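You operate a simulated robot arm through the tools that you are given. There is no shell and no other tool. Be economical: measure what you need, move in short steps, check, and stop when the job is done.

You run a simulated two-armed robot. Do the job below in one go: nothing can be reset, and whatever is moved stays where it is left.

JOB
Put the bottle marked "rinse" from the oven top on the top of the dark table. Put the small brown dish in the sink basin. Screw the cap back on the yellow square bottle. Take the clips jar on the top of the steel loading bench and put it away on the top of the dish bench. Put the wide red cup on the small blue tray. Take the pink tube on the top of the pairing bench and put it away on the top of the green bench. Take the small green jar and leave it on the grate of the pure drip pan. Take the eight-centimetre yellow-to-red pipe and leave it on the small white tray. Fetch the green cross-tee and set it on the silver red-grip tray. Put the red drying tray on the top of the pairing bench away on the top of the drying tray bench. Put the small blue dish on the top of the pairing bench away on the orange mat. Open the green cupboard door, take the teal jar and leave it on the shelf in the small green cupboard and shut the door again. Open the corner bench drawer. The order is free. Set down upright: bottle, clips jar, wide red cup, small green jar, teal jar.
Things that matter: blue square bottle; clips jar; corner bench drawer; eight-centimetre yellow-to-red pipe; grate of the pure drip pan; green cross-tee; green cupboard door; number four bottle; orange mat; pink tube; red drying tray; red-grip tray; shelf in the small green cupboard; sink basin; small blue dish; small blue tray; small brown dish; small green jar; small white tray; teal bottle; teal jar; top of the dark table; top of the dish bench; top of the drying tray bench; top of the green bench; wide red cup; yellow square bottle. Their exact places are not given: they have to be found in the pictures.

It is judged by the outcome, as a careful person would: the job done as asked, and still so three seconds after it is handed in. It fails if anything else is knocked over, pushed out of place, dropped, spilled or broken. A push-on lid holds only when it is set on centred and level and pressed home; a screw cap is set on level and turned clockwise until tight.

ROBOT AND FRAMES
Two 7-joint arms with two-finger parallel grippers on one trunk, on a base that drives. Base frame: it is fixed to the floor where the robot stands at the start and does not move with it; the origin is under the middle of the robot, x ahead of it, y to its left, z up. Readings come in m, degrees, newtons and seconds.
The left shoulder is at the start at [0.06, 0.189, 1.228], the right one opposite. With the tool pointing down near the work surface each hand reaches from about 0.1 to 0.34 m from the robot's upright axis, wherever it stands, measured 20 degrees to its own side. Places, roughly: clips jar [-1.25, -0.75, 1]; corner bench drawer [0.4, -2.9, 0.7]; eight-centimetre yellow-to-red pipe [-2, -1.25, 0.25]; grate of the pure drip pan [-3.4, -0.7, 0.7]; green cross-tee [-2, -1.75, 0.75]; green cupboard door [-3.5, 2.1, 0.5]; orange mat [0.5, -0.8, 0.8]; pink tube (4x4x10 cm) [-3.5, 0.1, 0.9]; red drying tray [-3.5, -0.25, 0.75]; red-grip tray (33x17x3 cm) [-3.4, 0.4, 0.8]; shelf in the small green cupboard [-3.5, 2.4, 0.5]; sink basin [0.5, 2.6, 0.6]; small blue dish (5x5x3 cm) [-3.3, 0.6, 0.8]; small blue tray [0, -3, 0.75]; small brown dish (5x5x3 cm) [0.6, -0.4, 0.8]; small green jar (5x5x7 cm) [-4, 2.5, 0.9]; small white tray (23x15x3 cm) [-3.3, 0.8, 0.8]; teal jar (8x8x11 cm) [-3.7, 0.3, 0.8]; top of the dark table [0.6, -1, 0.7]; top of the dish bench [-5.4, 0, 0.8]; top of the drying tray bench [-1.4, -1.5, 0.8]; top of the green bench [-3, 2.5, 0.8]; wide red cup [-1.75, -0.5, 0.75]; yellow square bottle (6x6x15 cm) [-1.3, -0.3, 0.9]. Payload 3.43 kg a hand.
The TCP of each hand is the grasp point between the finger pads, 0.03 m short of the fingertips. In the tool frame z runs along the fingers and y along their closing line. Largest opening 0.094 m; finger width 0.028, thickness 0.01; the body of the gripper, 0.05 by 0.096 m, starts 0.055 m behind the TCP.
Orientation is that of the tool frame in the base frame, as a unit quaternion [x, y, z, w]. With the fingers straight down and closing along the base's y, the tool's x points along the base's -x, its y along +y and its z along -z.

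CONTROLS
- The arms move only by the tool servo_tool. It takes "left_rows", "right_rows" or both (then of equal length, played together; a hand with none holds still); each is one flat list of numbers, 7 for each row, row after row: the shift along the tool's x, y, z in units of 30 mm (1.0 is 30 mm), then the turn, a rotation vector about the tool's x, y, z in units of 8 degrees (1.0 is 8 degrees), then the finger opening in m, from 0 to 0.094. In form: [tx, ty, tz, wx, wy, wz, jaw, tx, ty, tz, wx, wy, wz, jaw, ...]. A call has 1 to 12 rows; each row shifts and turns the commanded pose from where the row before left it, along the tool's axes as they then stand. A call with a number of a shift or a turn outside -1 to 1 is refused whole. Each row takes 0.2 s and may step no farther than 0.05 m and 8.6 degrees from the row before; otherwise, or with a gripper value out of range, the whole call is refused. A pose out of reach is approached as far as the arm can. The call stops where the force on the tool passes 40 N (or 10 N more than at its start, if that is more) or the arm is blocked; 0.2 s more then pass. Each finger travels about 0.153 m/s and halts on what it meets, pressing with about 33 N; the grip force reading is that of the motor and also rises with nothing between the fingers. The clock runs only during rows and for 0.2 s after the last one: add rows that do not move to give the fingers time. It gives the time, the measured TCP pose, the force on the tool (base axes), the opening and the grip force at its end, in the units of the frame above (readings bear some noise), with the torque about the TCP (base axes, N m) and any sound that the robot's microphone picked up.
- Cameras (640 x 400 px; columns grow to the right, rows downward): "scene" is now at [0.0081, -0.0217, 1.769]; the picture's right is [-0.31, -0.95, 0.00], its down [-0.79, 0.26, -0.55] and it looks along [0.52, -0.17, -0.83] (base axes); focal length 280 px, centre (320, 200). "left" rides on the left gripper at [0.076, -0.014, -0.102] in its tool frame; the picture's right is [0.18, 0.98, 0.00], its down [-0.75, 0.14, -0.64] and it looks along [-0.63, 0.12, 0.77] (tool axes); focal length 243 px, centre (320, 200). "right" rides on the right gripper at [0.076, 0.014, -0.102] in its tool frame; the picture's right is [-0.18, 0.98, 0.00], its down [-0.75, -0.14, -0.64] and it looks along [-0.63, -0.12, 0.77] (tool axes); focal length 243 px, centre (320, 200).
- camera(camera): a new picture of that camera. The clock stands still meanwhile.
- raise_lower(by): slides the trunk up (or, below 0, down) by that many m; the arms and the scene camera ride with it, the base frame stays. It gives what a move gives, with no picture.
- steer(legs): drives the robot by 1 to 6 legs, each [ahead, left, turn to the left] in m, m and degrees, along the robot's own axes; the way and the turn of a leg run together, so that a leg with both is an arc; at most 1.5 m and 180 degrees a leg. The arms and the cameras ride along, it lands a little off, and it stops where it bumps. It gives what a move gives.
- pan_tilt(pan, tilt): turns the head with the scene camera to pan (to the left, within 86 degrees either way) and tilt (down, from -29 to 69), counted from straight ahead of the robot. It gives what a move gives.
- probe_pixels(camera, pixels): there is no depth. For up to 12 entries [column, row, z] of the newest picture of that camera ("zoom" is the newest enlarged one), the place [x, y] in the base frame at which the ray of that pixel passes the height z, good to about 0.002 m. The clock stands still meanwhile.
- close_up(camera, box): a new picture of the part [left, top, right, bottom] of that camera's present view, enlarged. The clock stands still meanwhile.
- close_job(): hands the job in; it is judged then, once.

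Work in short steps. Measure before you move; look again where a grasp or a placing could have gone wrong, and mend it. You have 392 turns and 370 pictures in all, those below and enlarged ones among them. Open the grippers and draw the arms clear of the work before you hand the job in, unless the task says otherwise; then end with one line.

The tools are called after "Emit:" as name(argument=value, ...) on one line, values as JSON. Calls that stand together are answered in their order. servo_tool: Moves the arms, as the interface text tells. Its arguments: {"type":"object","properties":{"left_rows":{"type":"array"},"right_rows":{"type":"array"}},"required":[]} The other tools are called the same way: raise_lower (by) slides the trunk up or down; steer (legs) drives the base; pan_tilt (pan, tilt) turns the head that bears the scene camera; camera (camera) takes a picture; probe_pixels (camera, pixels) gives the place at which the rays of pixels pass given heights; close_up (camera, box) takes an enlarged picture of a part of a camera's view; close_job () hands the job in.

At the start:

```text
time: 0.0
left_eef_pos: [0.3492, 0.0079, 1.206]
left_tcp_rot: [0.0, 1.0, 0.0, 0.0]
left_ft_force: [0.0, 0.7, 0.3]
left_wrist_torque: [-0.02, 0.04, 0.02]
left_finger_gap: 0.0939
left_gripper_force: 0.0
right_eef_pos: [0.2485, -0.3298, 1.1572]
right_tcp_rot: [0.0, 1.0, 0.0, 0.0]
right_ft_force: [-0.3, -0.1, 0.0]
right_wrist_torque: [-0.01, 0.0, 0.01]
right_finger_gap: 0.094
right_gripper_force: 0.1
trunk travel left (down, up): [-0.9, 0.09]
robot x, y, heading: [0.0002, -0.0021, 0.0]
head pan, tilt: [-18.1, 56.5]
```

scene: 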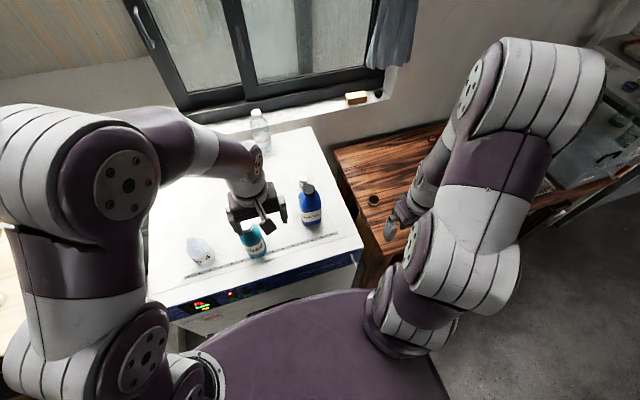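
right: 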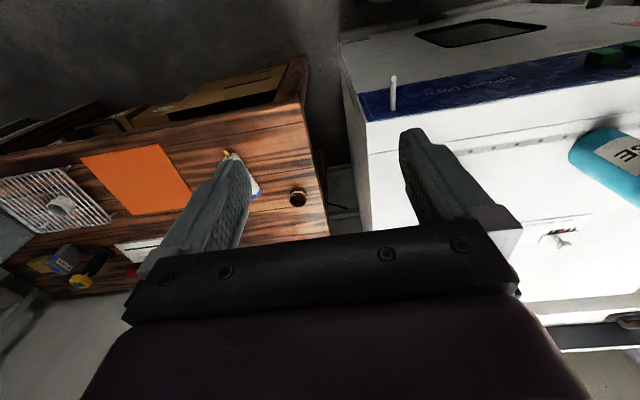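
left: 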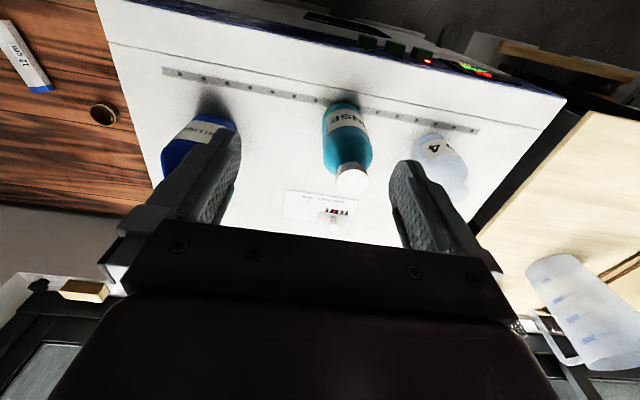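

The left picture shows a teal bottle at (347,150) labelled "..NSE". I take enlarged views to read the labels.

Emit:
close_up(camera="scene", box=[160, 90, 360, 300])

Emit:
close_up(camera="left", box=[140, 50, 500, 240])

Emit:
close_up(camera="right", box=[0, 60, 340, 320])

```text
1.90 times, centred on (260, 195) of scene
```

zoom: 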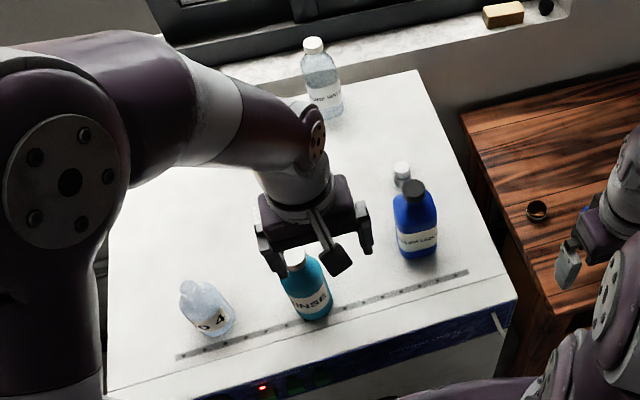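

```text
1.78 times, centred on (320, 145) of left
```

zoom: 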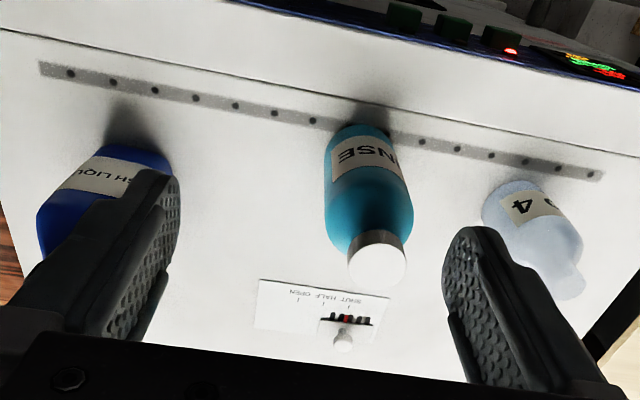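

```text
1.54 times, centred on (170, 190) of right
```

zoom: 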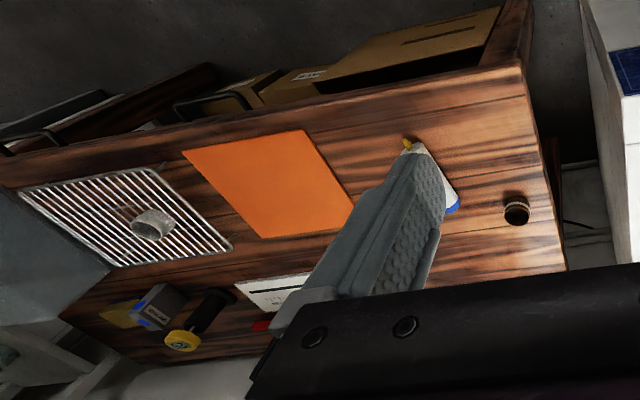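

Teal bottle reads "INSE" so it's the rinse bottle. I triangulate the oven top using the strip's ends and bottle bases in scene and left views.

Emit:
probe_pixels(camera="scene", pixels=[[337, 233, 0.7], [337, 233, 0.8], [337, 233, 0.9], [186, 277, 0.8], [186, 277, 0.9], [259, 255, 0.8], [259, 255, 0.9], [362, 245, 0.8], [362, 245, 0.9], [375, 200, 0.7], [375, 200, 0.8]])

Emit:
probe_pixels(camera="left", pixels=[[163, 71, 0.7], [163, 71, 0.8], [163, 71, 0.9], [479, 130, 0.8], [479, 130, 0.9], [342, 105, 0.8], [342, 105, 0.9], [103, 114, 0.7], [103, 114, 0.8], [355, 178, 0.9], [355, 178, 1.0]])

```text
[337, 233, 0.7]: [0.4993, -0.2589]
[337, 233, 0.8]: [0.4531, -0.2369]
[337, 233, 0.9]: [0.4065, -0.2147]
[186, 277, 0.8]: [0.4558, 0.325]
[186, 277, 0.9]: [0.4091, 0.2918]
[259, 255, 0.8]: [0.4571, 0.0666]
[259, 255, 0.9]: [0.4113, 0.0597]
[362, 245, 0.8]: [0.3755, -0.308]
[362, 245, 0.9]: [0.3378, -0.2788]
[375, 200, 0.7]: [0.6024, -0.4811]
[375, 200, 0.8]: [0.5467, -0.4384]
```

```text
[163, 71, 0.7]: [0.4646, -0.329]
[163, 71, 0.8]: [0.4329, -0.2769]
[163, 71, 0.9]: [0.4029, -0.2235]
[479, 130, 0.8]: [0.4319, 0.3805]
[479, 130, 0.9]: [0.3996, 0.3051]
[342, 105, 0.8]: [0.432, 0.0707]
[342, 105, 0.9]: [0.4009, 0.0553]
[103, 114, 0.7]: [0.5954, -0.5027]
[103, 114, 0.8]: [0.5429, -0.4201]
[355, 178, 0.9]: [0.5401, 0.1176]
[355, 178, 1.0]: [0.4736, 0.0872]
```

The oven top is at z≈0.92 and the dish rim at ≈0.755. Now I locate the teal cap in both views.

Emit:
close_up(camera="scene", box=[220, 205, 300, 265])

Emit:
probe_pixels(camera="left", pixels=[[352, 181, 1.0], [352, 181, 1.05], [352, 181, 1.1], [352, 181, 1.15], [347, 105, 0.92]])

Emit:
probe_pixels(camera="scene", pixels=[[247, 227, 1.0], [247, 227, 1.05], [247, 227, 1.1], [247, 227, 1.15]])

```text
6.67 times, centred on (260, 235) of scene
```

zoom: 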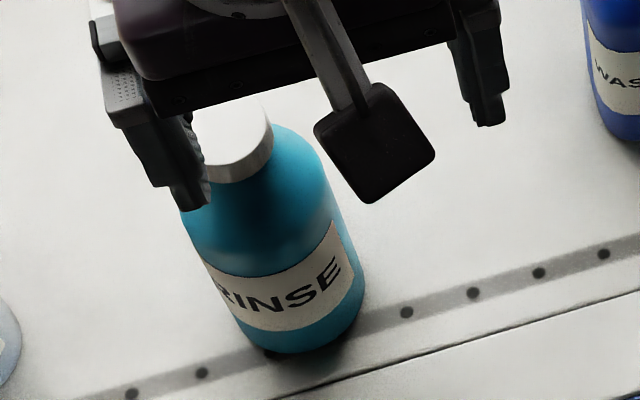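

```text
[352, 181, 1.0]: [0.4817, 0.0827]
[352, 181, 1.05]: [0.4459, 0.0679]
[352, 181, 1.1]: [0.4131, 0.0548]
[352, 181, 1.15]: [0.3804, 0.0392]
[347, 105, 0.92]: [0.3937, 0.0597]
```

```text
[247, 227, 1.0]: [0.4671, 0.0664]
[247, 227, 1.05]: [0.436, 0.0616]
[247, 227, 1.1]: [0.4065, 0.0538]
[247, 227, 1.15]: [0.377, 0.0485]
```

RINSE confirmed; the cap is around (0.42, 0.057), top at z≈1.09. I move the left hand above it, staying at z 1.206.

Emit:
servo_tool(left_rows=[-0.79, 0.55, 0, 0, 0, 0, 0.094, -0.79, 0.55, 0, 0, 0, 0, 0.094, -0.79, 0.55, 0, 0, 0, 0, 0.094, 0, 0, 0, 0, 0, 0, 0.094])

Emit:
camera(camera="left")

Emit:
camera(camera="scene")

```text
time: 1.0
left_eef_pos: [0.4201, 0.0592, 1.2047]
left_tcp_rot: [0.0, 1.0, 0.0, -0.001]
left_ft_force: [0.9, 0.5, -0.5]
left_wrist_torque: [0.01, -0.02, 0.01]
left_finger_gap: 0.0937
left_gripper_force: 0.0
right_eef_pos: [0.2485, -0.3299, 1.1568]
right_tcp_rot: [0.0, 1.0, 0.0, 0.0]
right_ft_force: [-0.4, -0.3, -1.3]
right_wrist_torque: [0.01, 0.01, 0.0]
right_finger_gap: 0.0941
right_gripper_force: 0.1
trunk travel left (down, up): [-0.9, 0.09]
robot x, y, heading: [-0.0007, 0.0012, 0.1]
head pan, tilt: [-18.1, 56.5]
```

```text
362 pictures are left
```

left: 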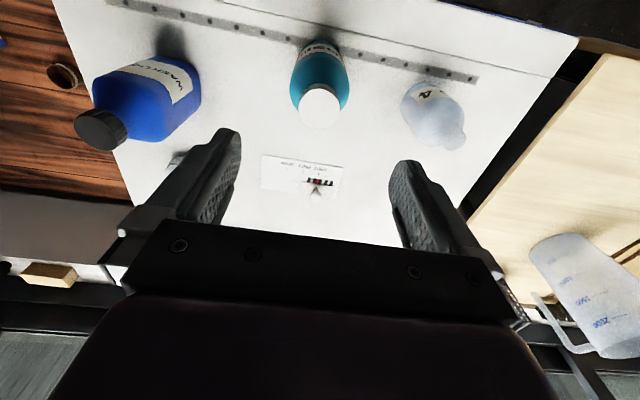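

```text
361 pictures are left
```

scene: 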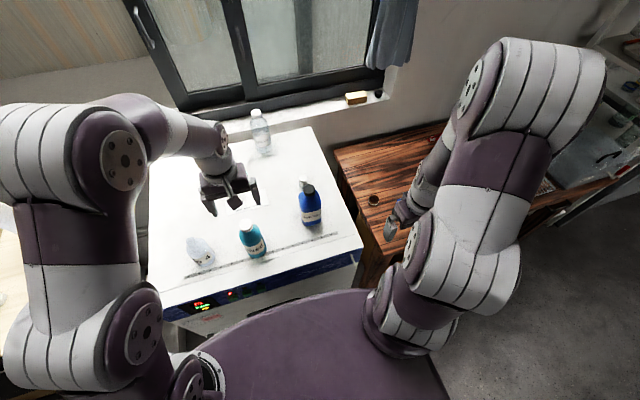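

Cap is now at left (319,107), scene (247,228). I triangulate again.

Emit:
probe_pixels(camera="left", pixels=[[319, 106, 0.98], [319, 106, 1.02], [319, 106, 1.06], [319, 106, 1.1]])

Emit:
close_up(camera="scene", box=[220, 205, 300, 265])

Emit:
probe_pixels(camera="scene", pixels=[[248, 227, 0.98], [248, 227, 1.02], [248, 227, 1.06], [248, 227, 1.1]])

```text
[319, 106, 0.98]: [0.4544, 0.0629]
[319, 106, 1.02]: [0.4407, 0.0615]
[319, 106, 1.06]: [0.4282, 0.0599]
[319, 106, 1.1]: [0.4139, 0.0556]
```

```text
6.67 times, centred on (260, 235) of scene
```

zoom: 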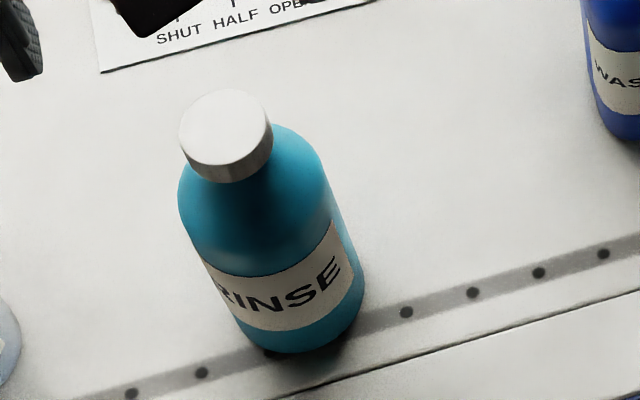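

```text
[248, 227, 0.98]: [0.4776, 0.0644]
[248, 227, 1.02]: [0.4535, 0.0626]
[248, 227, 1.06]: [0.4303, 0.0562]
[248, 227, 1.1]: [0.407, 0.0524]
```

Emit:
probe_pixels(camera="zoom", pixels=[[225, 127, 1.06], [225, 127, 1.1], [300, 350, 0.92], [230, 320, 0.92], [363, 300, 0.92], [180, 190, 1.03], [335, 190, 1.03]])

```text
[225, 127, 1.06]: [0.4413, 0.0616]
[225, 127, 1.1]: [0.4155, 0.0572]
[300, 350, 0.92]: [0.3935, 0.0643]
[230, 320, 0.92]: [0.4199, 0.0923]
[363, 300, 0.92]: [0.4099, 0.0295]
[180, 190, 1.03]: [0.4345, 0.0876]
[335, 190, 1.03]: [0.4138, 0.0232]
```

The cap top is at z≈1.098, centre (0.416, 0.057). I descend to z≈1.083 to grip the cap.

Emit:
servo_tool(left_rows=[0.06, -0.03, 1, 0, 0, 0, 0.094, 0.06, -0.03, 1, 0, 0, 0, 0.094, 0, 0, 1, 0, 0, 0, 0.094, 0, 0, 1, 0, 0, 0, 0.094, 0, 0, 0.05, 0, 0, 0, 0.094, 0, 0, 0, 0, 0, 0, 0.02, 0, 0, 0, 0, 0, 0, 0.02, 0, 0, 0, 0, 0, 0, 0.02, 0, 0, 0, 0, 0, 0, 0.02])

Emit:
close_up(camera="scene", box=[200, 180, 320, 270])

```text
time: 3.0
left_eef_pos: [0.4169, 0.0571, 1.0847]
left_tcp_rot: [0.0, 1.0, 0.0, 0.001]
left_ft_force: [0.2, 0.3, 9.6]
left_wrist_torque: [-0.07, -0.13, 0.08]
left_finger_gap: 0.0457
left_gripper_force: 32.7
right_eef_pos: [0.2468, -0.3293, 1.1567]
right_tcp_rot: [0.0, 1.0, 0.0, 0.0]
right_ft_force: [0.2, -0.4, 0.1]
right_wrist_torque: [0.0, 0.01, 0.01]
right_finger_gap: 0.0942
right_gripper_force: 0.1
trunk travel left (down, up): [-0.9, 0.09]
robot x, y, heading: [-0.0016, 0.002, 0.3]
head pan, tilt: [-18.1, 56.5]
```

```text
4.44 times, centred on (260, 225) of scene
```

zoom: 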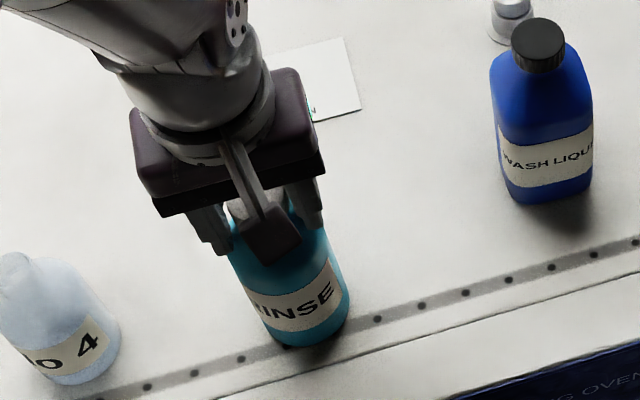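

Gap 0.046 with 10 N upward suggests the tips are on the shoulder. I open, rise 9 mm and regrip on the cap.

Emit:
servo_tool(left_rows=[0, 0, 0, 0, 0, 0, 0.07, 0, 0, -0.3, 0, 0, 0, 0.07, 0, 0, 0, 0, 0, 0, 0.02, 0, 0, 0, 0, 0, 0, 0.02, 0, 0, 0, 0, 0, 0, 0.02])

```text
time: 4.2
left_eef_pos: [0.4159, 0.0578, 1.0939]
left_tcp_rot: [0.0, 1.0, 0.0, -0.001]
left_ft_force: [-1.0, 0.4, -0.3]
left_wrist_torque: [0.07, 0.13, 0.04]
left_finger_gap: 0.0368
left_gripper_force: 32.6
right_eef_pos: [0.2477, -0.3294, 1.1562]
right_tcp_rot: [0.001, 1.0, 0.0, -0.001]
right_ft_force: [-0.2, 0.4, 0.0]
right_wrist_torque: [-0.02, 0.0, 0.02]
right_finger_gap: 0.094
right_gripper_force: 0.1
trunk travel left (down, up): [-0.9, 0.09]
robot x, y, heading: [0.0055, 0.0012, -0.3]
head pan, tilt: [-18.1, 56.5]
```

Grip on the cap is 0.037. I lift the bottle 9 cm and pan the head to see the dark table.

Emit:
servo_tool(left_rows=[0, 0, -0.5, 0, 0, 0, 0.02, 0, 0, -0.8, 0, 0, 0, 0.02, 0, 0, -0.8, 0, 0, 0, 0.02, 0, 0, -0.9, 0, 0, 0, 0.02])

Emit:
pan_tilt(pan=-55, tilt=40)

Emit:
camera(camera="scene")

Emit:
camera(camera="left")

```text
time: 5.2
left_eef_pos: [0.4165, 0.0579, 1.1849]
left_tcp_rot: [0.0, 1.0, 0.0, 0.0]
left_ft_force: [0.2, -0.1, -4.8]
left_wrist_torque: [0.0, 0.0, 0.02]
left_finger_gap: 0.0368
left_gripper_force: 32.6
right_eef_pos: [0.248, -0.33, 1.1585]
right_tcp_rot: [-0.001, 1.0, 0.0, 0.0]
right_ft_force: [-1.3, 0.2, -0.4]
right_wrist_torque: [-0.02, -0.01, -0.01]
right_finger_gap: 0.0941
right_gripper_force: 0.1
trunk travel left (down, up): [-0.9, 0.09]
robot x, y, heading: [0.0035, 0.0044, 0.1]
head pan, tilt: [-18.1, 56.5]
```

```text
time: 6.2
left_eef_pos: [0.4176, 0.0568, 1.1842]
left_tcp_rot: [0.0, 1.0, 0.0, 0.0]
left_ft_force: [-0.5, -0.1, -3.9]
left_wrist_torque: [0.02, 0.03, -0.01]
left_finger_gap: 0.0368
left_gripper_force: 33.4
right_eef_pos: [0.2477, -0.3291, 1.1571]
right_tcp_rot: [0.0, 1.0, 0.001, 0.0]
right_ft_force: [-0.1, -0.4, 0.3]
right_wrist_torque: [0.0, 0.0, 0.02]
right_finger_gap: 0.0939
right_gripper_force: 0.2
trunk travel left (down, up): [-0.9, 0.09]
robot x, y, heading: [0.0033, 0.0003, -0.0]
head pan, tilt: [-55.0, 40.0]
```

```text
358 pictures are left
```

scene: 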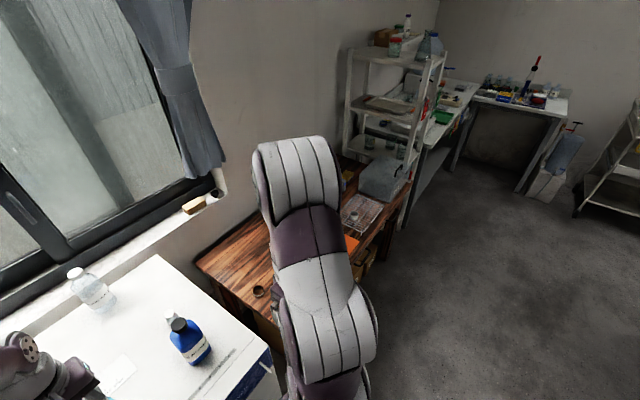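

```text
357 pictures are left
```

left: 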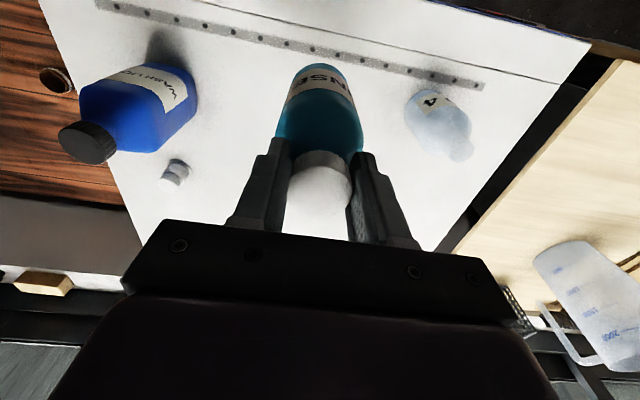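

Bottle held. I back away from the oven, sidestep right, and look at the dark table.

Emit:
steer(legs=[[-0.35, 0, 0], [0, -0.6, 0], [0.15, 0, 0]])

Emit:
pan_tilt(pan=0, tilt=50)

Emit:
camera(camera="scene")

Emit:
camera(camera="left")

Emit:
camera(camera="right")

```text
time: 12.4
left_eef_pos: [0.2177, -0.5342, 1.1853]
left_tcp_rot: [-0.003, 1.0, 0.0, 0.001]
left_ft_force: [-1.1, 0.0, -4.4]
left_wrist_torque: [0.03, -0.03, 0.0]
left_finger_gap: 0.0367
left_gripper_force: 32.9
right_eef_pos: [0.0497, -0.9214, 1.1572]
right_tcp_rot: [-0.003, 1.0, 0.001, 0.001]
right_ft_force: [0.6, 0.4, -0.2]
right_wrist_torque: [-0.02, -0.04, 0.02]
right_finger_gap: 0.0939
right_gripper_force: 0.0
trunk travel left (down, up): [-0.9, 0.09]
robot x, y, heading: [-0.198, -0.5922, 0.1]
head pan, tilt: [-55.0, 40.0]
```

```text
time: 13.7
left_eef_pos: [0.2191, -0.5343, 1.1847]
left_tcp_rot: [-0.002, 1.0, 0.0, 0.0]
left_ft_force: [0.8, 0.6, -3.8]
left_wrist_torque: [0.0, 0.02, -0.02]
left_finger_gap: 0.0364
left_gripper_force: 32.5
right_eef_pos: [0.0501, -0.9232, 1.1577]
right_tcp_rot: [-0.003, 1.0, 0.0, 0.001]
right_ft_force: [0.3, 0.4, 0.4]
right_wrist_torque: [-0.01, -0.04, 0.04]
right_finger_gap: 0.0942
right_gripper_force: 0.0
trunk travel left (down, up): [-0.9, 0.09]
robot x, y, heading: [-0.1959, -0.5937, 0.2]
head pan, tilt: [0.0, 50.0]
```

```text
356 pictures are left
```

scene: 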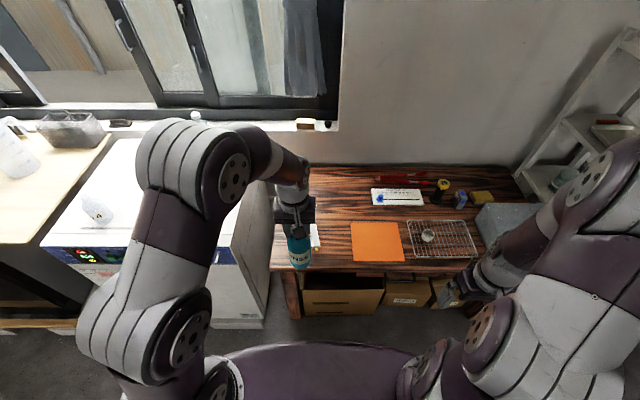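

```text
355 pictures are left
```

left: 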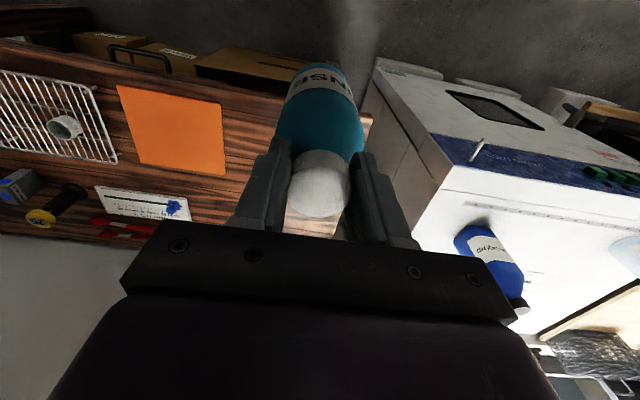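

```text
354 pictures are left
```

right: 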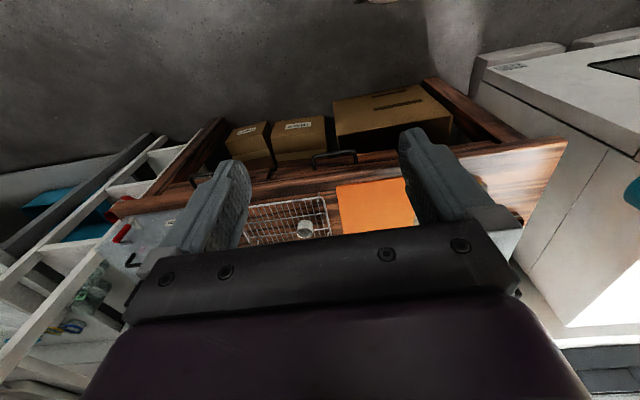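

The table with orange mat is in view. I probe mat corners and table edges to fix the table height.

Emit:
probe_pixels(camera="scene", pixels=[[350, 222, 0.7], [350, 222, 0.75], [404, 262, 0.7], [404, 262, 0.75], [352, 262, 0.7], [352, 262, 0.75], [275, 270, 0.73], [340, 169, 0.73], [315, 240, 0.73], [490, 255, 0.73]])

Emit:
probe_pixels(camera="left", pixels=[[117, 85, 0.7], [117, 85, 0.75], [225, 175, 0.7], [225, 175, 0.75], [222, 106, 0.7], [222, 106, 0.75], [370, 112, 0.73], [185, 207, 0.73]])

Emit:
close_up(camera="scene", box=[260, 150, 520, 320])

```text
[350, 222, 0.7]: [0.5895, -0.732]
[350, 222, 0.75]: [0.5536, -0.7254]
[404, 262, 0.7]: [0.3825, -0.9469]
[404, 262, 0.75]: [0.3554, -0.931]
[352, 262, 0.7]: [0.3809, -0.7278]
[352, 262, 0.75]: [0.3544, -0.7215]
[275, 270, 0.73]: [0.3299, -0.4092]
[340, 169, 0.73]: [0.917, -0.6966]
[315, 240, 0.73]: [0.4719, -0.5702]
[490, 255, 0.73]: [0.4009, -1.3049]
```

```text
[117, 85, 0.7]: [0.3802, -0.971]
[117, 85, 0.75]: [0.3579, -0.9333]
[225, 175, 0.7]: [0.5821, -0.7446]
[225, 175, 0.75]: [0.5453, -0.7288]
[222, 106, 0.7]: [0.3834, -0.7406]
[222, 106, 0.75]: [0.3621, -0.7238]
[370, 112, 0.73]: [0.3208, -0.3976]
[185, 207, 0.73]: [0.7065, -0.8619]
```

```text
2.35 times, centred on (390, 235) of scene
```

zoom: 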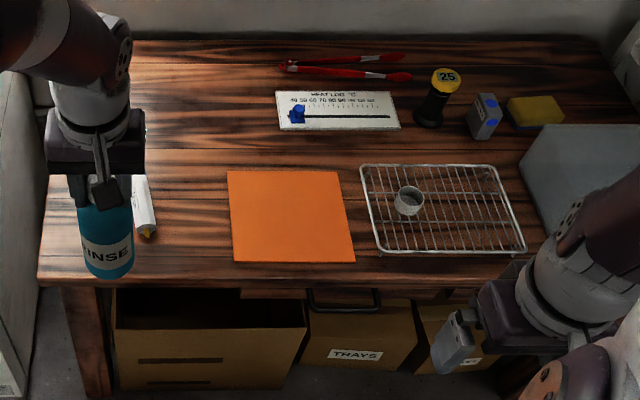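

Table top z≈0.752, edges x 0.32–0.88. I'll set the bottle at about (0.57, −0.65), between the white tube and the mat. First I drive closer and lower the trunk.

Emit:
steer(legs=[[0.17, -0.1, 0]])

Emit:
raise_lower(by=-0.18)

Emit:
camera(camera="left")

Emit:
camera(camera="scene")

```text
time: 15.3
left_eef_pos: [0.3843, -0.6329, 1.187]
left_tcp_rot: [-0.003, 1.0, 0.0, 0.0]
left_ft_force: [-0.6, 0.5, -4.2]
left_wrist_torque: [-0.02, 0.04, 0.01]
left_finger_gap: 0.0364
left_gripper_force: 32.9
right_eef_pos: [0.2172, -1.0211, 1.1586]
right_tcp_rot: [-0.003, 1.0, -0.001, 0.001]
right_ft_force: [0.7, -0.3, 0.3]
right_wrist_torque: [0.01, -0.03, -0.02]
right_finger_gap: 0.0941
right_gripper_force: 0.0
trunk travel left (down, up): [-0.9, 0.09]
robot x, y, heading: [-0.0313, -0.695, 0.3]
head pan, tilt: [0.0, 50.0]
```

```text
time: 17.3
left_eef_pos: [0.3866, -0.6341, 1.0053]
left_tcp_rot: [-0.003, 1.0, 0.0, 0.0]
left_ft_force: [0.5, 0.0, -4.6]
left_wrist_torque: [0.0, 0.02, -0.03]
left_finger_gap: 0.0363
left_gripper_force: 33.3
right_eef_pos: [0.2185, -1.0224, 0.9785]
right_tcp_rot: [-0.002, 1.0, 0.0, 0.001]
right_ft_force: [-0.1, 0.2, 0.2]
right_wrist_torque: [0.02, -0.01, 0.03]
right_finger_gap: 0.094
right_gripper_force: 0.0
trunk travel left (down, up): [-0.72, 0.27]
robot x, y, heading: [-0.0352, -0.6937, 0.4]
head pan, tilt: [0.0, 50.0]
```

```text
352 pictures are left
```

left: 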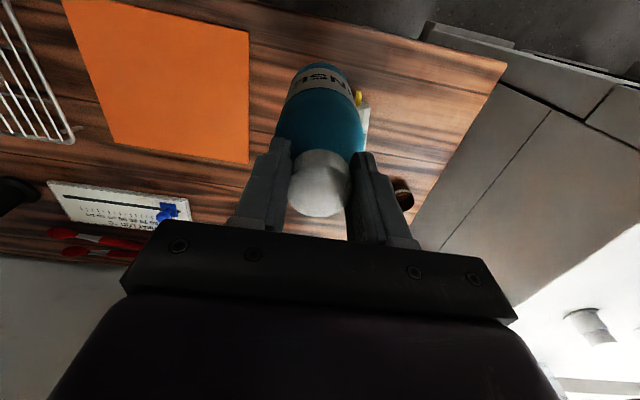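

```text
351 pictures are left
```

scene: 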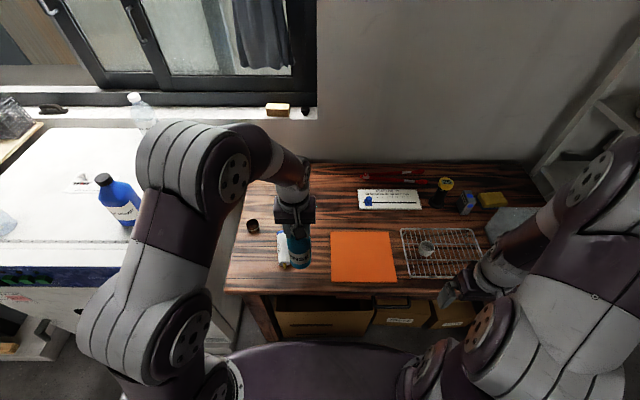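

Tube at scene (283,250), dish at (252,226). I probe both for clearance.

Emit:
probe_pixels(camera="scene", pixels=[[290, 267, 0.76], [289, 235, 0.76], [277, 235, 0.76], [279, 267, 0.76], [252, 226, 0.77], [330, 232, 0.752], [333, 281, 0.752]])

Emit:
close_up(camera="scene", box=[230, 200, 350, 290])

```text
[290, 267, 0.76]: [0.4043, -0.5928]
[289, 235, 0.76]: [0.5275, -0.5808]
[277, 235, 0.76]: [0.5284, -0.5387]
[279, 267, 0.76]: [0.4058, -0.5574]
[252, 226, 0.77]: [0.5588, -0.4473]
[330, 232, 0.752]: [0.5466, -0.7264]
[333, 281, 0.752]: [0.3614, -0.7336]
```

```text
4.44 times, centred on (290, 245) of scene
```

zoom: 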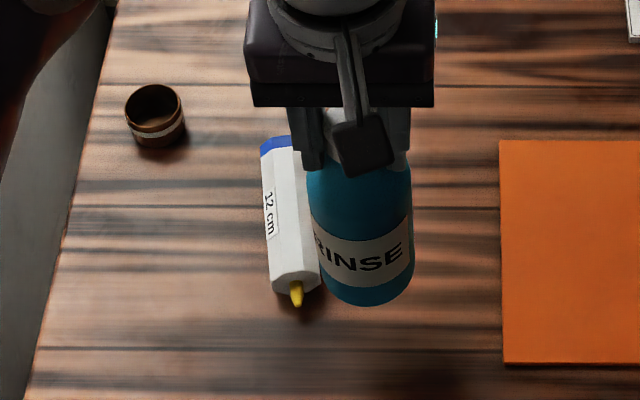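

I move forward to x≈0.60, y≈−0.655 with the bottle bottom still at 0.83.

Emit:
servo_tool(left_rows=[-0.9, -0.08, 0, 0, 0, 0, 0.02, -0.9, -0.08, 0, 0, 0, 0, 0.02, -0.9, -0.08, 0, 0, 0, 0, 0.02, -0.9, -0.08, 0, 0, 0, 0, 0.02, -0.9, -0.08, 0, 0, 0, 0, 0.02, -0.9, -0.08, 0, 0, 0, 0, 0.02, -0.9, -0.08, 0, 0, 0, 0, 0.02, -0.9, -0.08, 0, 0, 0, 0, 0.02, 0, 0, 0, 0, 0, 0, 0.02])

Emit:
camera(camera="left")

```text
time: 19.3
left_eef_pos: [0.5324, -0.6361, 0.9718]
left_tcp_rot: [-0.002, 1.0, 0.0, 0.0]
left_ft_force: [0.5, 0.2, -3.8]
left_wrist_torque: [0.01, 0.01, -0.01]
left_finger_gap: 0.0361
left_gripper_force: 32.3
left hand out of reach, approached as far as the arm can: row 5, 6, 7, 8
right_eef_pos: [0.2181, -1.0223, 0.9781]
right_tcp_rot: [-0.002, 1.0, -0.001, 0.001]
right_ft_force: [0.3, -0.6, -0.4]
right_wrist_torque: [0.0, -0.02, -0.02]
right_finger_gap: 0.0941
right_gripper_force: 0.1
trunk travel left (down, up): [-0.72, 0.27]
robot x, y, heading: [-0.0294, -0.6958, 0.5]
head pan, tilt: [0.0, 50.0]
```

```text
349 pictures are left
```

left: 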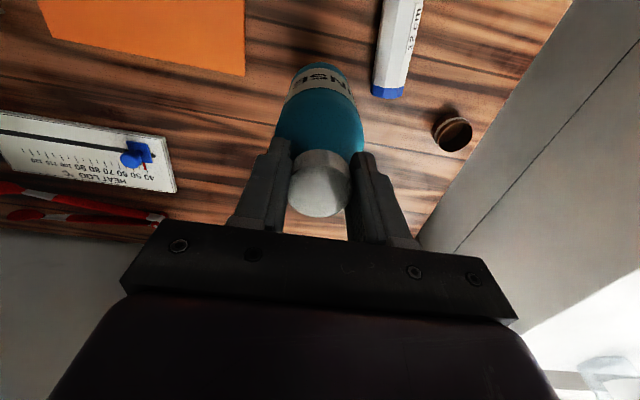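

Out of reach limit at (0.532,−0.636); that place works too. I shift y by −2 cm then lower.

Emit:
servo_tool(left_rows=[0.3, -0.7, 0, 0, 0, 0, 0.02, 0, 0, 0, 0, 0, 0, 0.02])

```text
time: 19.9
left_eef_pos: [0.5241, -0.6579, 0.9711]
left_tcp_rot: [-0.003, 1.0, 0.0, -0.001]
left_ft_force: [0.1, 0.3, -4.0]
left_wrist_torque: [-0.02, 0.02, -0.01]
left_finger_gap: 0.0364
left_gripper_force: 32.7
right_eef_pos: [0.2184, -1.0211, 0.9771]
right_tcp_rot: [-0.003, 1.0, 0.001, 0.0]
right_ft_force: [0.1, 0.5, 0.7]
right_wrist_torque: [-0.02, 0.0, 0.03]
right_finger_gap: 0.0938
right_gripper_force: 0.0
trunk travel left (down, up): [-0.72, 0.27]
robot x, y, heading: [-0.0322, -0.6932, 0.4]
head pan, tilt: [0.0, 50.0]
```

Bottle bottom is near z 0.797; I lower the trunk 38 mm, then finish the descent by hand.

Emit:
raise_lower(by=-0.038)

Emit:
servo_tool(left_rows=[0, 0, 0.1, 0, 0, 0, 0.02, 0, 0, 0.1, 0, 0, 0, 0.02, 0, 0, 0.1, 0, 0, 0, 0.02])

```text
time: 20.7
left_eef_pos: [0.5255, -0.6584, 0.932]
left_tcp_rot: [-0.002, 1.0, -0.001, -0.001]
left_ft_force: [-0.3, -0.3, -4.1]
left_wrist_torque: [0.01, 0.04, 0.01]
left_finger_gap: 0.0364
left_gripper_force: 33.3
right_eef_pos: [0.2191, -1.0224, 0.939]
right_tcp_rot: [-0.003, 1.0, 0.0, -0.001]
right_ft_force: [-0.1, 0.0, -0.9]
right_wrist_torque: [-0.02, 0.04, 0.0]
right_finger_gap: 0.0941
right_gripper_force: 0.1
trunk travel left (down, up): [-0.682, 0.308]
robot x, y, heading: [-0.0286, -0.6896, 0.4]
head pan, tilt: [0.0, 50.0]
```

```text
time: 21.5
left_eef_pos: [0.5243, -0.658, 0.9242]
left_tcp_rot: [-0.002, 1.0, 0.0, -0.001]
left_ft_force: [0.7, -1.0, -4.1]
left_wrist_torque: [0.03, -0.03, -0.01]
left_finger_gap: 0.0363
left_gripper_force: 32.8
right_eef_pos: [0.2186, -1.0224, 0.939]
right_tcp_rot: [-0.003, 1.0, 0.0, 0.0]
right_ft_force: [0.7, -0.5, -0.4]
right_wrist_torque: [-0.02, 0.01, -0.03]
right_finger_gap: 0.0941
right_gripper_force: 0.0
trunk travel left (down, up): [-0.682, 0.308]
robot x, y, heading: [-0.0334, -0.6948, 0.5]
head pan, tilt: [0.0, 50.0]
```

No contact yet at 0.924; I continue down in small steps.

Emit:
servo_tool(left_rows=[0, 0, 0.07, 0, 0, 0, 0.02, 0, 0, 0.07, 0, 0, 0, 0.02, 0, 0, 0.07, 0, 0, 0, 0.02])

Emit:
close_up(camera="scene", box=[230, 190, 370, 290])

```text
time: 22.3
left_eef_pos: [0.5256, -0.6584, 0.9178]
left_tcp_rot: [-0.002, 1.0, 0.001, 0.0]
left_ft_force: [0.4, 0.3, -3.9]
left_wrist_torque: [-0.01, 0.02, 0.03]
left_finger_gap: 0.0364
left_gripper_force: 33.1
right_eef_pos: [0.2195, -1.0229, 0.9395]
right_tcp_rot: [-0.002, 1.0, -0.001, 0.0]
right_ft_force: [0.2, 0.4, 0.7]
right_wrist_torque: [-0.01, 0.03, -0.02]
right_finger_gap: 0.0939
right_gripper_force: 0.1
trunk travel left (down, up): [-0.682, 0.308]
robot x, y, heading: [-0.0286, -0.691, 0.2]
head pan, tilt: [0.0, 50.0]
```

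```text
4.00 times, centred on (300, 240) of scene
```

zoom: 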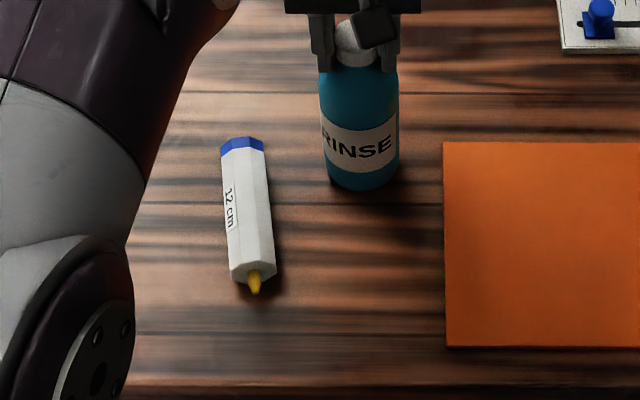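

Still hanging; I go down in 1.5 mm steps.

Emit:
servo_tool(left_rows=[0, 0, 0.06, 0, 0, 0, 0.02, 0, 0, 0.06, 0, 0, 0, 0.02, 0, 0, 0.06, 0, 0, 0, 0.02, 0, 0, 0.05, 0, 0, 0, 0.02])

```text
time: 23.3
left_eef_pos: [0.5238, -0.6589, 0.9136]
left_tcp_rot: [-0.004, 1.0, 0.0, 0.002]
left_ft_force: [-1.3, 1.5, 15.5]
left_wrist_torque: [0.3, 0.66, 0.01]
left_finger_gap: 0.0364
left_gripper_force: 33.3
right_eef_pos: [0.2171, -1.0223, 0.9407]
right_tcp_rot: [-0.002, 1.0, 0.0, 0.0]
right_ft_force: [-0.5, -0.7, -0.1]
right_wrist_torque: [-0.04, 0.0, 0.0]
right_finger_gap: 0.0939
right_gripper_force: 0.1
trunk travel left (down, up): [-0.682, 0.308]
robot x, y, heading: [-0.0318, -0.6916, 0.2]
head pan, tilt: [0.0, 50.0]
```

Contact. I release and lift clear.

Emit:
servo_tool(left_rows=[0, 0, -0.08, 0, 0, 0, 0.02, 0, 0, 0, 0, 0, 0, 0.08, 0, 0, 0, 0, 0, 0, 0.08, 0, 0, 0, 0, 0, 0, 0.08, 0, 0, -0.6, 0, 0, 0, 0.08, 0, 0, -1, 0, 0, 0, 0.08, 0, 0, -1, 0, 0, 0, 0.08, 0, 0, -1, 0, 0, 0, 0.08, 0, 0, -1, 0, 0, 0, 0.08])

Emit:
close_up(camera="scene", box=[230, 190, 370, 290])

Emit:
camera(camera="left")

```text
time: 25.3
left_eef_pos: [0.4735, -0.6442, 1.0057]
left_tcp_rot: [-0.003, 1.0, 0.001, 0.0]
left_ft_force: [0.2, -0.6, 0.1]
left_wrist_torque: [0.04, -0.04, -0.01]
left_finger_gap: 0.0801
left_gripper_force: 0.0
left hand out of reach, approached as far as the arm can: row 6, 7, 8, 9
right_eef_pos: [0.2186, -1.022, 0.9398]
right_tcp_rot: [-0.002, 1.0, -0.001, 0.001]
right_ft_force: [0.2, -0.6, 0.0]
right_wrist_torque: [0.03, -0.01, 0.03]
right_finger_gap: 0.0939
right_gripper_force: 0.2
trunk travel left (down, up): [-0.682, 0.308]
robot x, y, heading: [-0.0309, -0.6951, 0.3]
head pan, tilt: [0.0, 50.0]
```

```text
4.00 times, centred on (300, 240) of scene
```

zoom: 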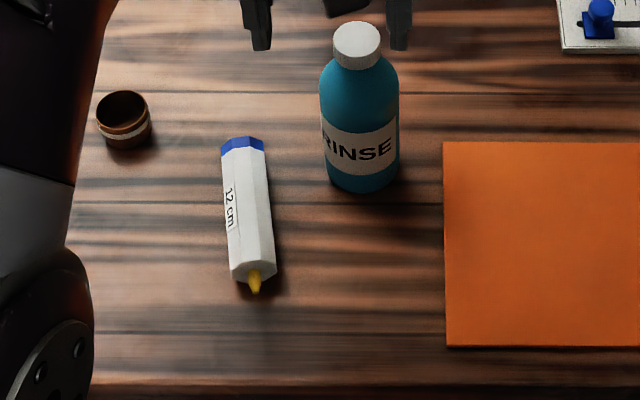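

```text
346 pictures are left
```

left: 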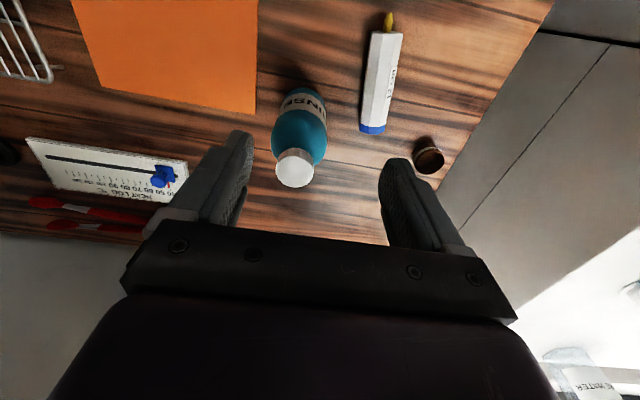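

The bottle stands upright. Next the brown dish: zoom shows its rim centre at (123,104); I measure it and also in the left view (428,155).

Emit:
probe_pixels(camera="zoom", pixels=[[123, 105, 0.765], [96, 105, 0.765], [150, 105, 0.765]])

Emit:
probe_pixels(camera="left", pixels=[[430, 160, 0.765], [430, 160, 0.74]])

Emit:
steer(legs=[[0.03, 0.24, 0]])

Emit:
camera(camera="left")

```text
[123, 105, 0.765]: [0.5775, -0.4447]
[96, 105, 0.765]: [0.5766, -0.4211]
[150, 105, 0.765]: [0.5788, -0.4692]
```

```text
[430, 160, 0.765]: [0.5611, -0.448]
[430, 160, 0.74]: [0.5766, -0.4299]
```

```text
time: 27.1
left_eef_pos: [0.5032, -0.4062, 1.0047]
left_tcp_rot: [-0.002, 1.0, 0.0, 0.0]
left_ft_force: [1.5, -0.4, -0.6]
left_wrist_torque: [0.01, -0.01, 0.04]
left_finger_gap: 0.0801
left_gripper_force: 0.0
right_eef_pos: [0.2481, -0.7838, 0.9401]
right_tcp_rot: [-0.002, 1.0, 0.0, 0.001]
right_ft_force: [-0.7, 0.5, -0.2]
right_wrist_torque: [0.04, 0.01, 0.03]
right_finger_gap: 0.094
right_gripper_force: 0.1
trunk travel left (down, up): [-0.682, 0.308]
robot x, y, heading: [-0.0012, -0.4566, 0.0]
head pan, tilt: [0.0, 50.0]
```

```text
345 pictures are left
```

left: 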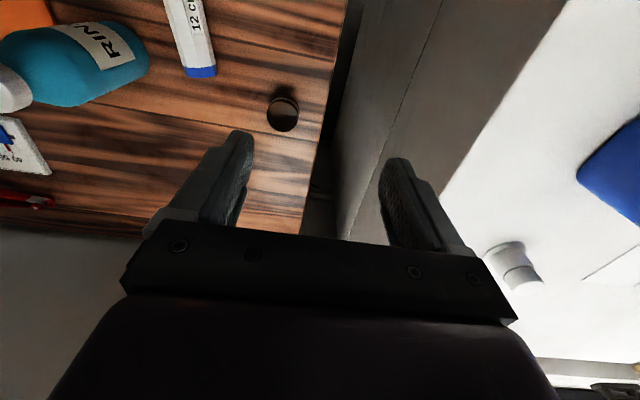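

Emit:
probe_pixels(camera="left", pixels=[[284, 115, 0.765], [268, 110, 0.765], [300, 113, 0.765], [480, 100, 0.92], [340, 200, 0.4], [315, 190, 0.74]])

Emit:
close_up(camera="left", box=[220, 70, 360, 160])

```text
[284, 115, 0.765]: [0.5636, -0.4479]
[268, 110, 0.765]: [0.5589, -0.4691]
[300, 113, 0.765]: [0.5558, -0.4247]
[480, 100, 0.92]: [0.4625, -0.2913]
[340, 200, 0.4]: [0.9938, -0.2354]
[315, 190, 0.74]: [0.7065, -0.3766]
```

```text
4.44 times, centred on (290, 115) of left
```

zoom: 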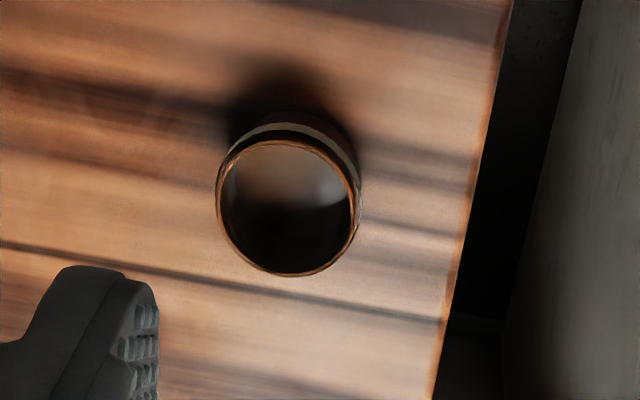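

Dish centre ≈ (0.566, −0.448), rim z≈0.765. I shift the robot right 0.12 m so the left elbow stays clear of the oven, then place the hand over the dish.

Emit:
steer(legs=[[0.02, -0.12, 0]])

Emit:
raise_lower(by=-0.08)

```text
time: 28.3
left_eef_pos: [0.5232, -0.5248, 1.0069]
left_tcp_rot: [-0.002, 1.0, -0.001, 0.0]
left_ft_force: [0.4, 0.3, -0.3]
left_wrist_torque: [0.0, 0.01, 0.02]
left_finger_gap: 0.0801
left_gripper_force: 0.1
right_eef_pos: [0.2668, -0.9021, 0.9389]
right_tcp_rot: [-0.002, 1.0, 0.0, 0.0]
right_ft_force: [-0.3, -0.7, 0.2]
right_wrist_torque: [-0.03, 0.0, 0.01]
right_finger_gap: 0.094
right_gripper_force: 0.0
trunk travel left (down, up): [-0.682, 0.308]
robot x, y, heading: [0.0194, -0.5745, 0.1]
head pan, tilt: [0.0, 50.0]
```

```text
time: 29.5
left_eef_pos: [0.524, -0.5241, 0.9256]
left_tcp_rot: [-0.002, 1.0, -0.001, 0.0]
left_ft_force: [-0.1, 0.1, -0.5]
left_wrist_torque: [0.02, 0.01, 0.03]
left_finger_gap: 0.0798
left_gripper_force: 0.1
right_eef_pos: [0.2682, -0.9016, 0.8591]
right_tcp_rot: [-0.002, 1.0, 0.0, 0.001]
right_ft_force: [0.3, 0.1, -0.1]
right_wrist_torque: [0.01, -0.05, -0.03]
right_finger_gap: 0.094
right_gripper_force: 0.0
trunk travel left (down, up): [-0.602, 0.388]
robot x, y, heading: [0.0161, -0.5743, 0.1]
head pan, tilt: [0.0, 50.0]
```

Emit:
servo_tool(left_rows=[-0.47, 0.84, 0, 0, 0, 0, 0.09, -0.47, 0.85, 0, 0, 0, 0, 0.09, -0.47, 0.85, 0, 0, 0, 0, 0.09, 0, 0, 0.9, 0, 0, 0, 0.09, 0, 0, 0.9, 0, 0, 0, 0.09, 0, 0, 0.4, 0, 0, 0, 0.09, 0, 0, 0, 0, 0, 0, 0.09])

Emit:
camera(camera="left")

Emit:
camera(camera="scene")

```text
time: 31.1
left_eef_pos: [0.5523, -0.4444, 0.846]
left_tcp_rot: [-0.003, 1.0, 0.0, 0.0]
left_ft_force: [-1.2, 0.2, 0.6]
left_wrist_torque: [0.0, -0.01, 0.05]
left_finger_gap: 0.0901
left_gripper_force: 0.0
left hand out of reach, approached as far as the arm can: row 1, 2, 3
right_eef_pos: [0.2674, -0.9006, 0.8587]
right_tcp_rot: [-0.002, 1.0, 0.0, 0.0]
right_ft_force: [0.2, -0.1, -0.1]
right_wrist_torque: [0.01, 0.01, -0.02]
right_finger_gap: 0.0942
right_gripper_force: 0.0
trunk travel left (down, up): [-0.602, 0.388]
robot x, y, heading: [0.0212, -0.5708, 0.2]
head pan, tilt: [0.0, 50.0]
```

```text
343 pictures are left
```

left: 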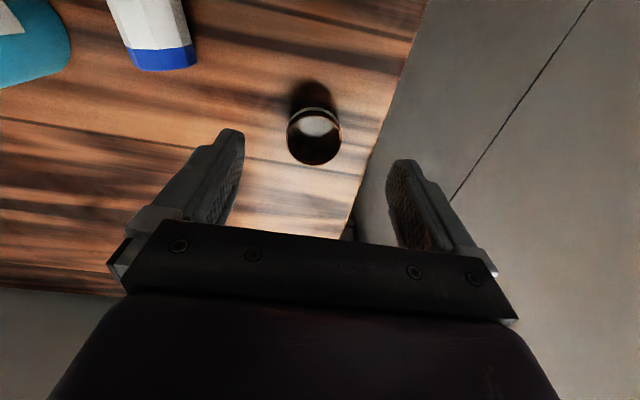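

```text
342 pictures are left
```

scene: 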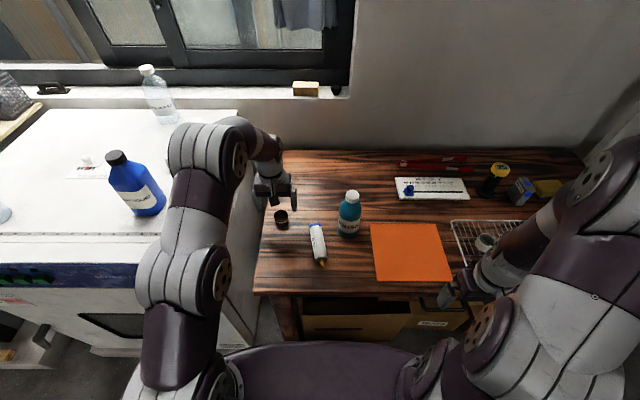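

Emit:
close_up(camera="left", box=[260, 80, 370, 180])

Emit:
probe_pixels(camera="left", pixels=[[314, 137, 0.77], [287, 137, 0.77], [341, 137, 0.77], [314, 110, 0.77], [314, 164, 0.77]])

```text
4.00 times, centred on (315, 130) of left
```

zoom: 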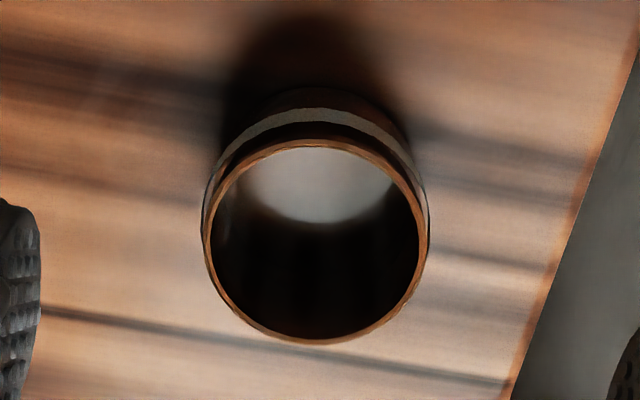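

```text
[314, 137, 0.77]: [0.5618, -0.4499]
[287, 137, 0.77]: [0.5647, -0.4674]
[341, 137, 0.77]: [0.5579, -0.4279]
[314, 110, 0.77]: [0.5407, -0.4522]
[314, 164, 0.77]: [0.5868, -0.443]
```

Rim centre (0.564, −0.449). I shift 12 mm forward, 4 mm right, and descend to z 0.776.

Emit:
servo_tool(left_rows=[-0.4, -0.13, 0.7, 0, 0, 0, 0.09, 0, 0, 0.8, 0, 0, 0, 0.09, 0, 0, 0.75, 0, 0, 0, 0.09, 0, 0, 0, 0, 0, 0, 0.09])

Emit:
camera(camera="left")

```text
time: 32.1
left_eef_pos: [0.5649, -0.449, 0.7798]
left_tcp_rot: [-0.002, 1.0, 0.0, 0.0]
left_ft_force: [-0.5, -0.6, -0.5]
left_wrist_torque: [-0.02, 0.01, -0.01]
left_finger_gap: 0.0899
left_gripper_force: 0.1
right_eef_pos: [0.2671, -0.9005, 0.8596]
right_tcp_rot: [-0.002, 1.0, -0.001, 0.0]
right_ft_force: [0.2, 0.2, -1.0]
right_wrist_torque: [0.01, -0.06, 0.01]
right_finger_gap: 0.0936
right_gripper_force: 0.0
trunk travel left (down, up): [-0.602, 0.388]
robot x, y, heading: [0.017, -0.5737, 0.3]
head pan, tilt: [0.0, 50.0]
```

```text
340 pictures are left
```

left: 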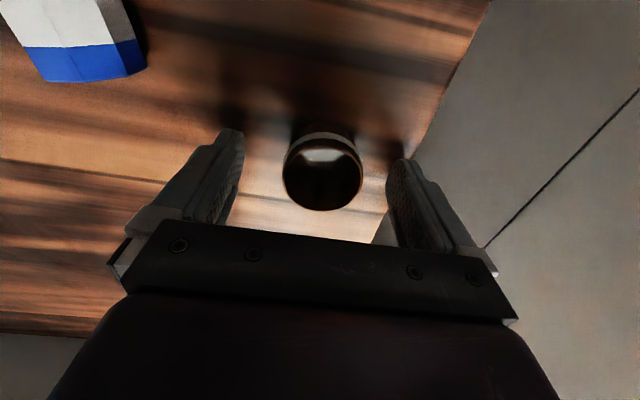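

The dish sits between the fingers; I close and lift.

Emit:
servo_tool(left_rows=[0, 0, 0.07, 0, 0, 0, 0.06, 0, 0, 0, 0, 0, 0, 0.03, 0, 0, 0, 0, 0, 0, 0.03, 0, 0, 0, 0, 0, 0, 0.03, 0, 0, -0.5, 0, 0, 0, 0.03, 0, 0, -0.8, 0, 0, 0, 0.03, 0, 0, -0.9, 0, 0, 0, 0.03, 0, 0, -0.9, 0, 0, 0, 0.03])

Emit:
camera(camera="left")

```text
time: 33.9
left_eef_pos: [0.5632, -0.4504, 0.8694]
left_tcp_rot: [-0.001, 1.0, 0.001, 0.001]
left_ft_force: [-0.7, 0.8, -0.6]
left_wrist_torque: [0.0, -0.01, -0.02]
left_finger_gap: 0.0431
left_gripper_force: 33.2
right_eef_pos: [0.267, -0.9016, 0.8597]
right_tcp_rot: [-0.001, 1.0, 0.0, 0.0]
right_ft_force: [-0.4, -0.4, 0.0]
right_wrist_torque: [-0.01, 0.01, -0.03]
right_finger_gap: 0.0941
right_gripper_force: 0.0
trunk travel left (down, up): [-0.602, 0.388]
robot x, y, heading: [0.0197, -0.5681, 0.3]
head pan, tilt: [0.0, 50.0]
```

```text
339 pictures are left
```

left: 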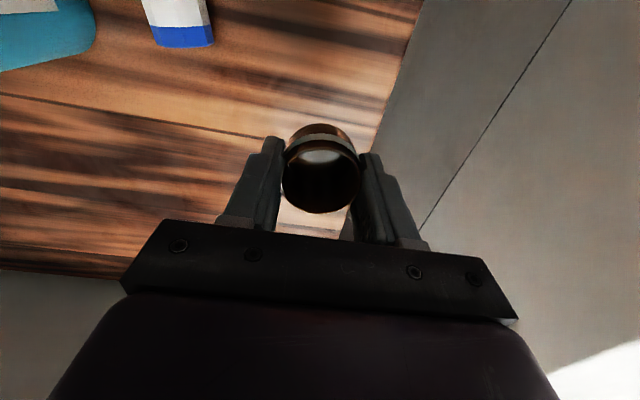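

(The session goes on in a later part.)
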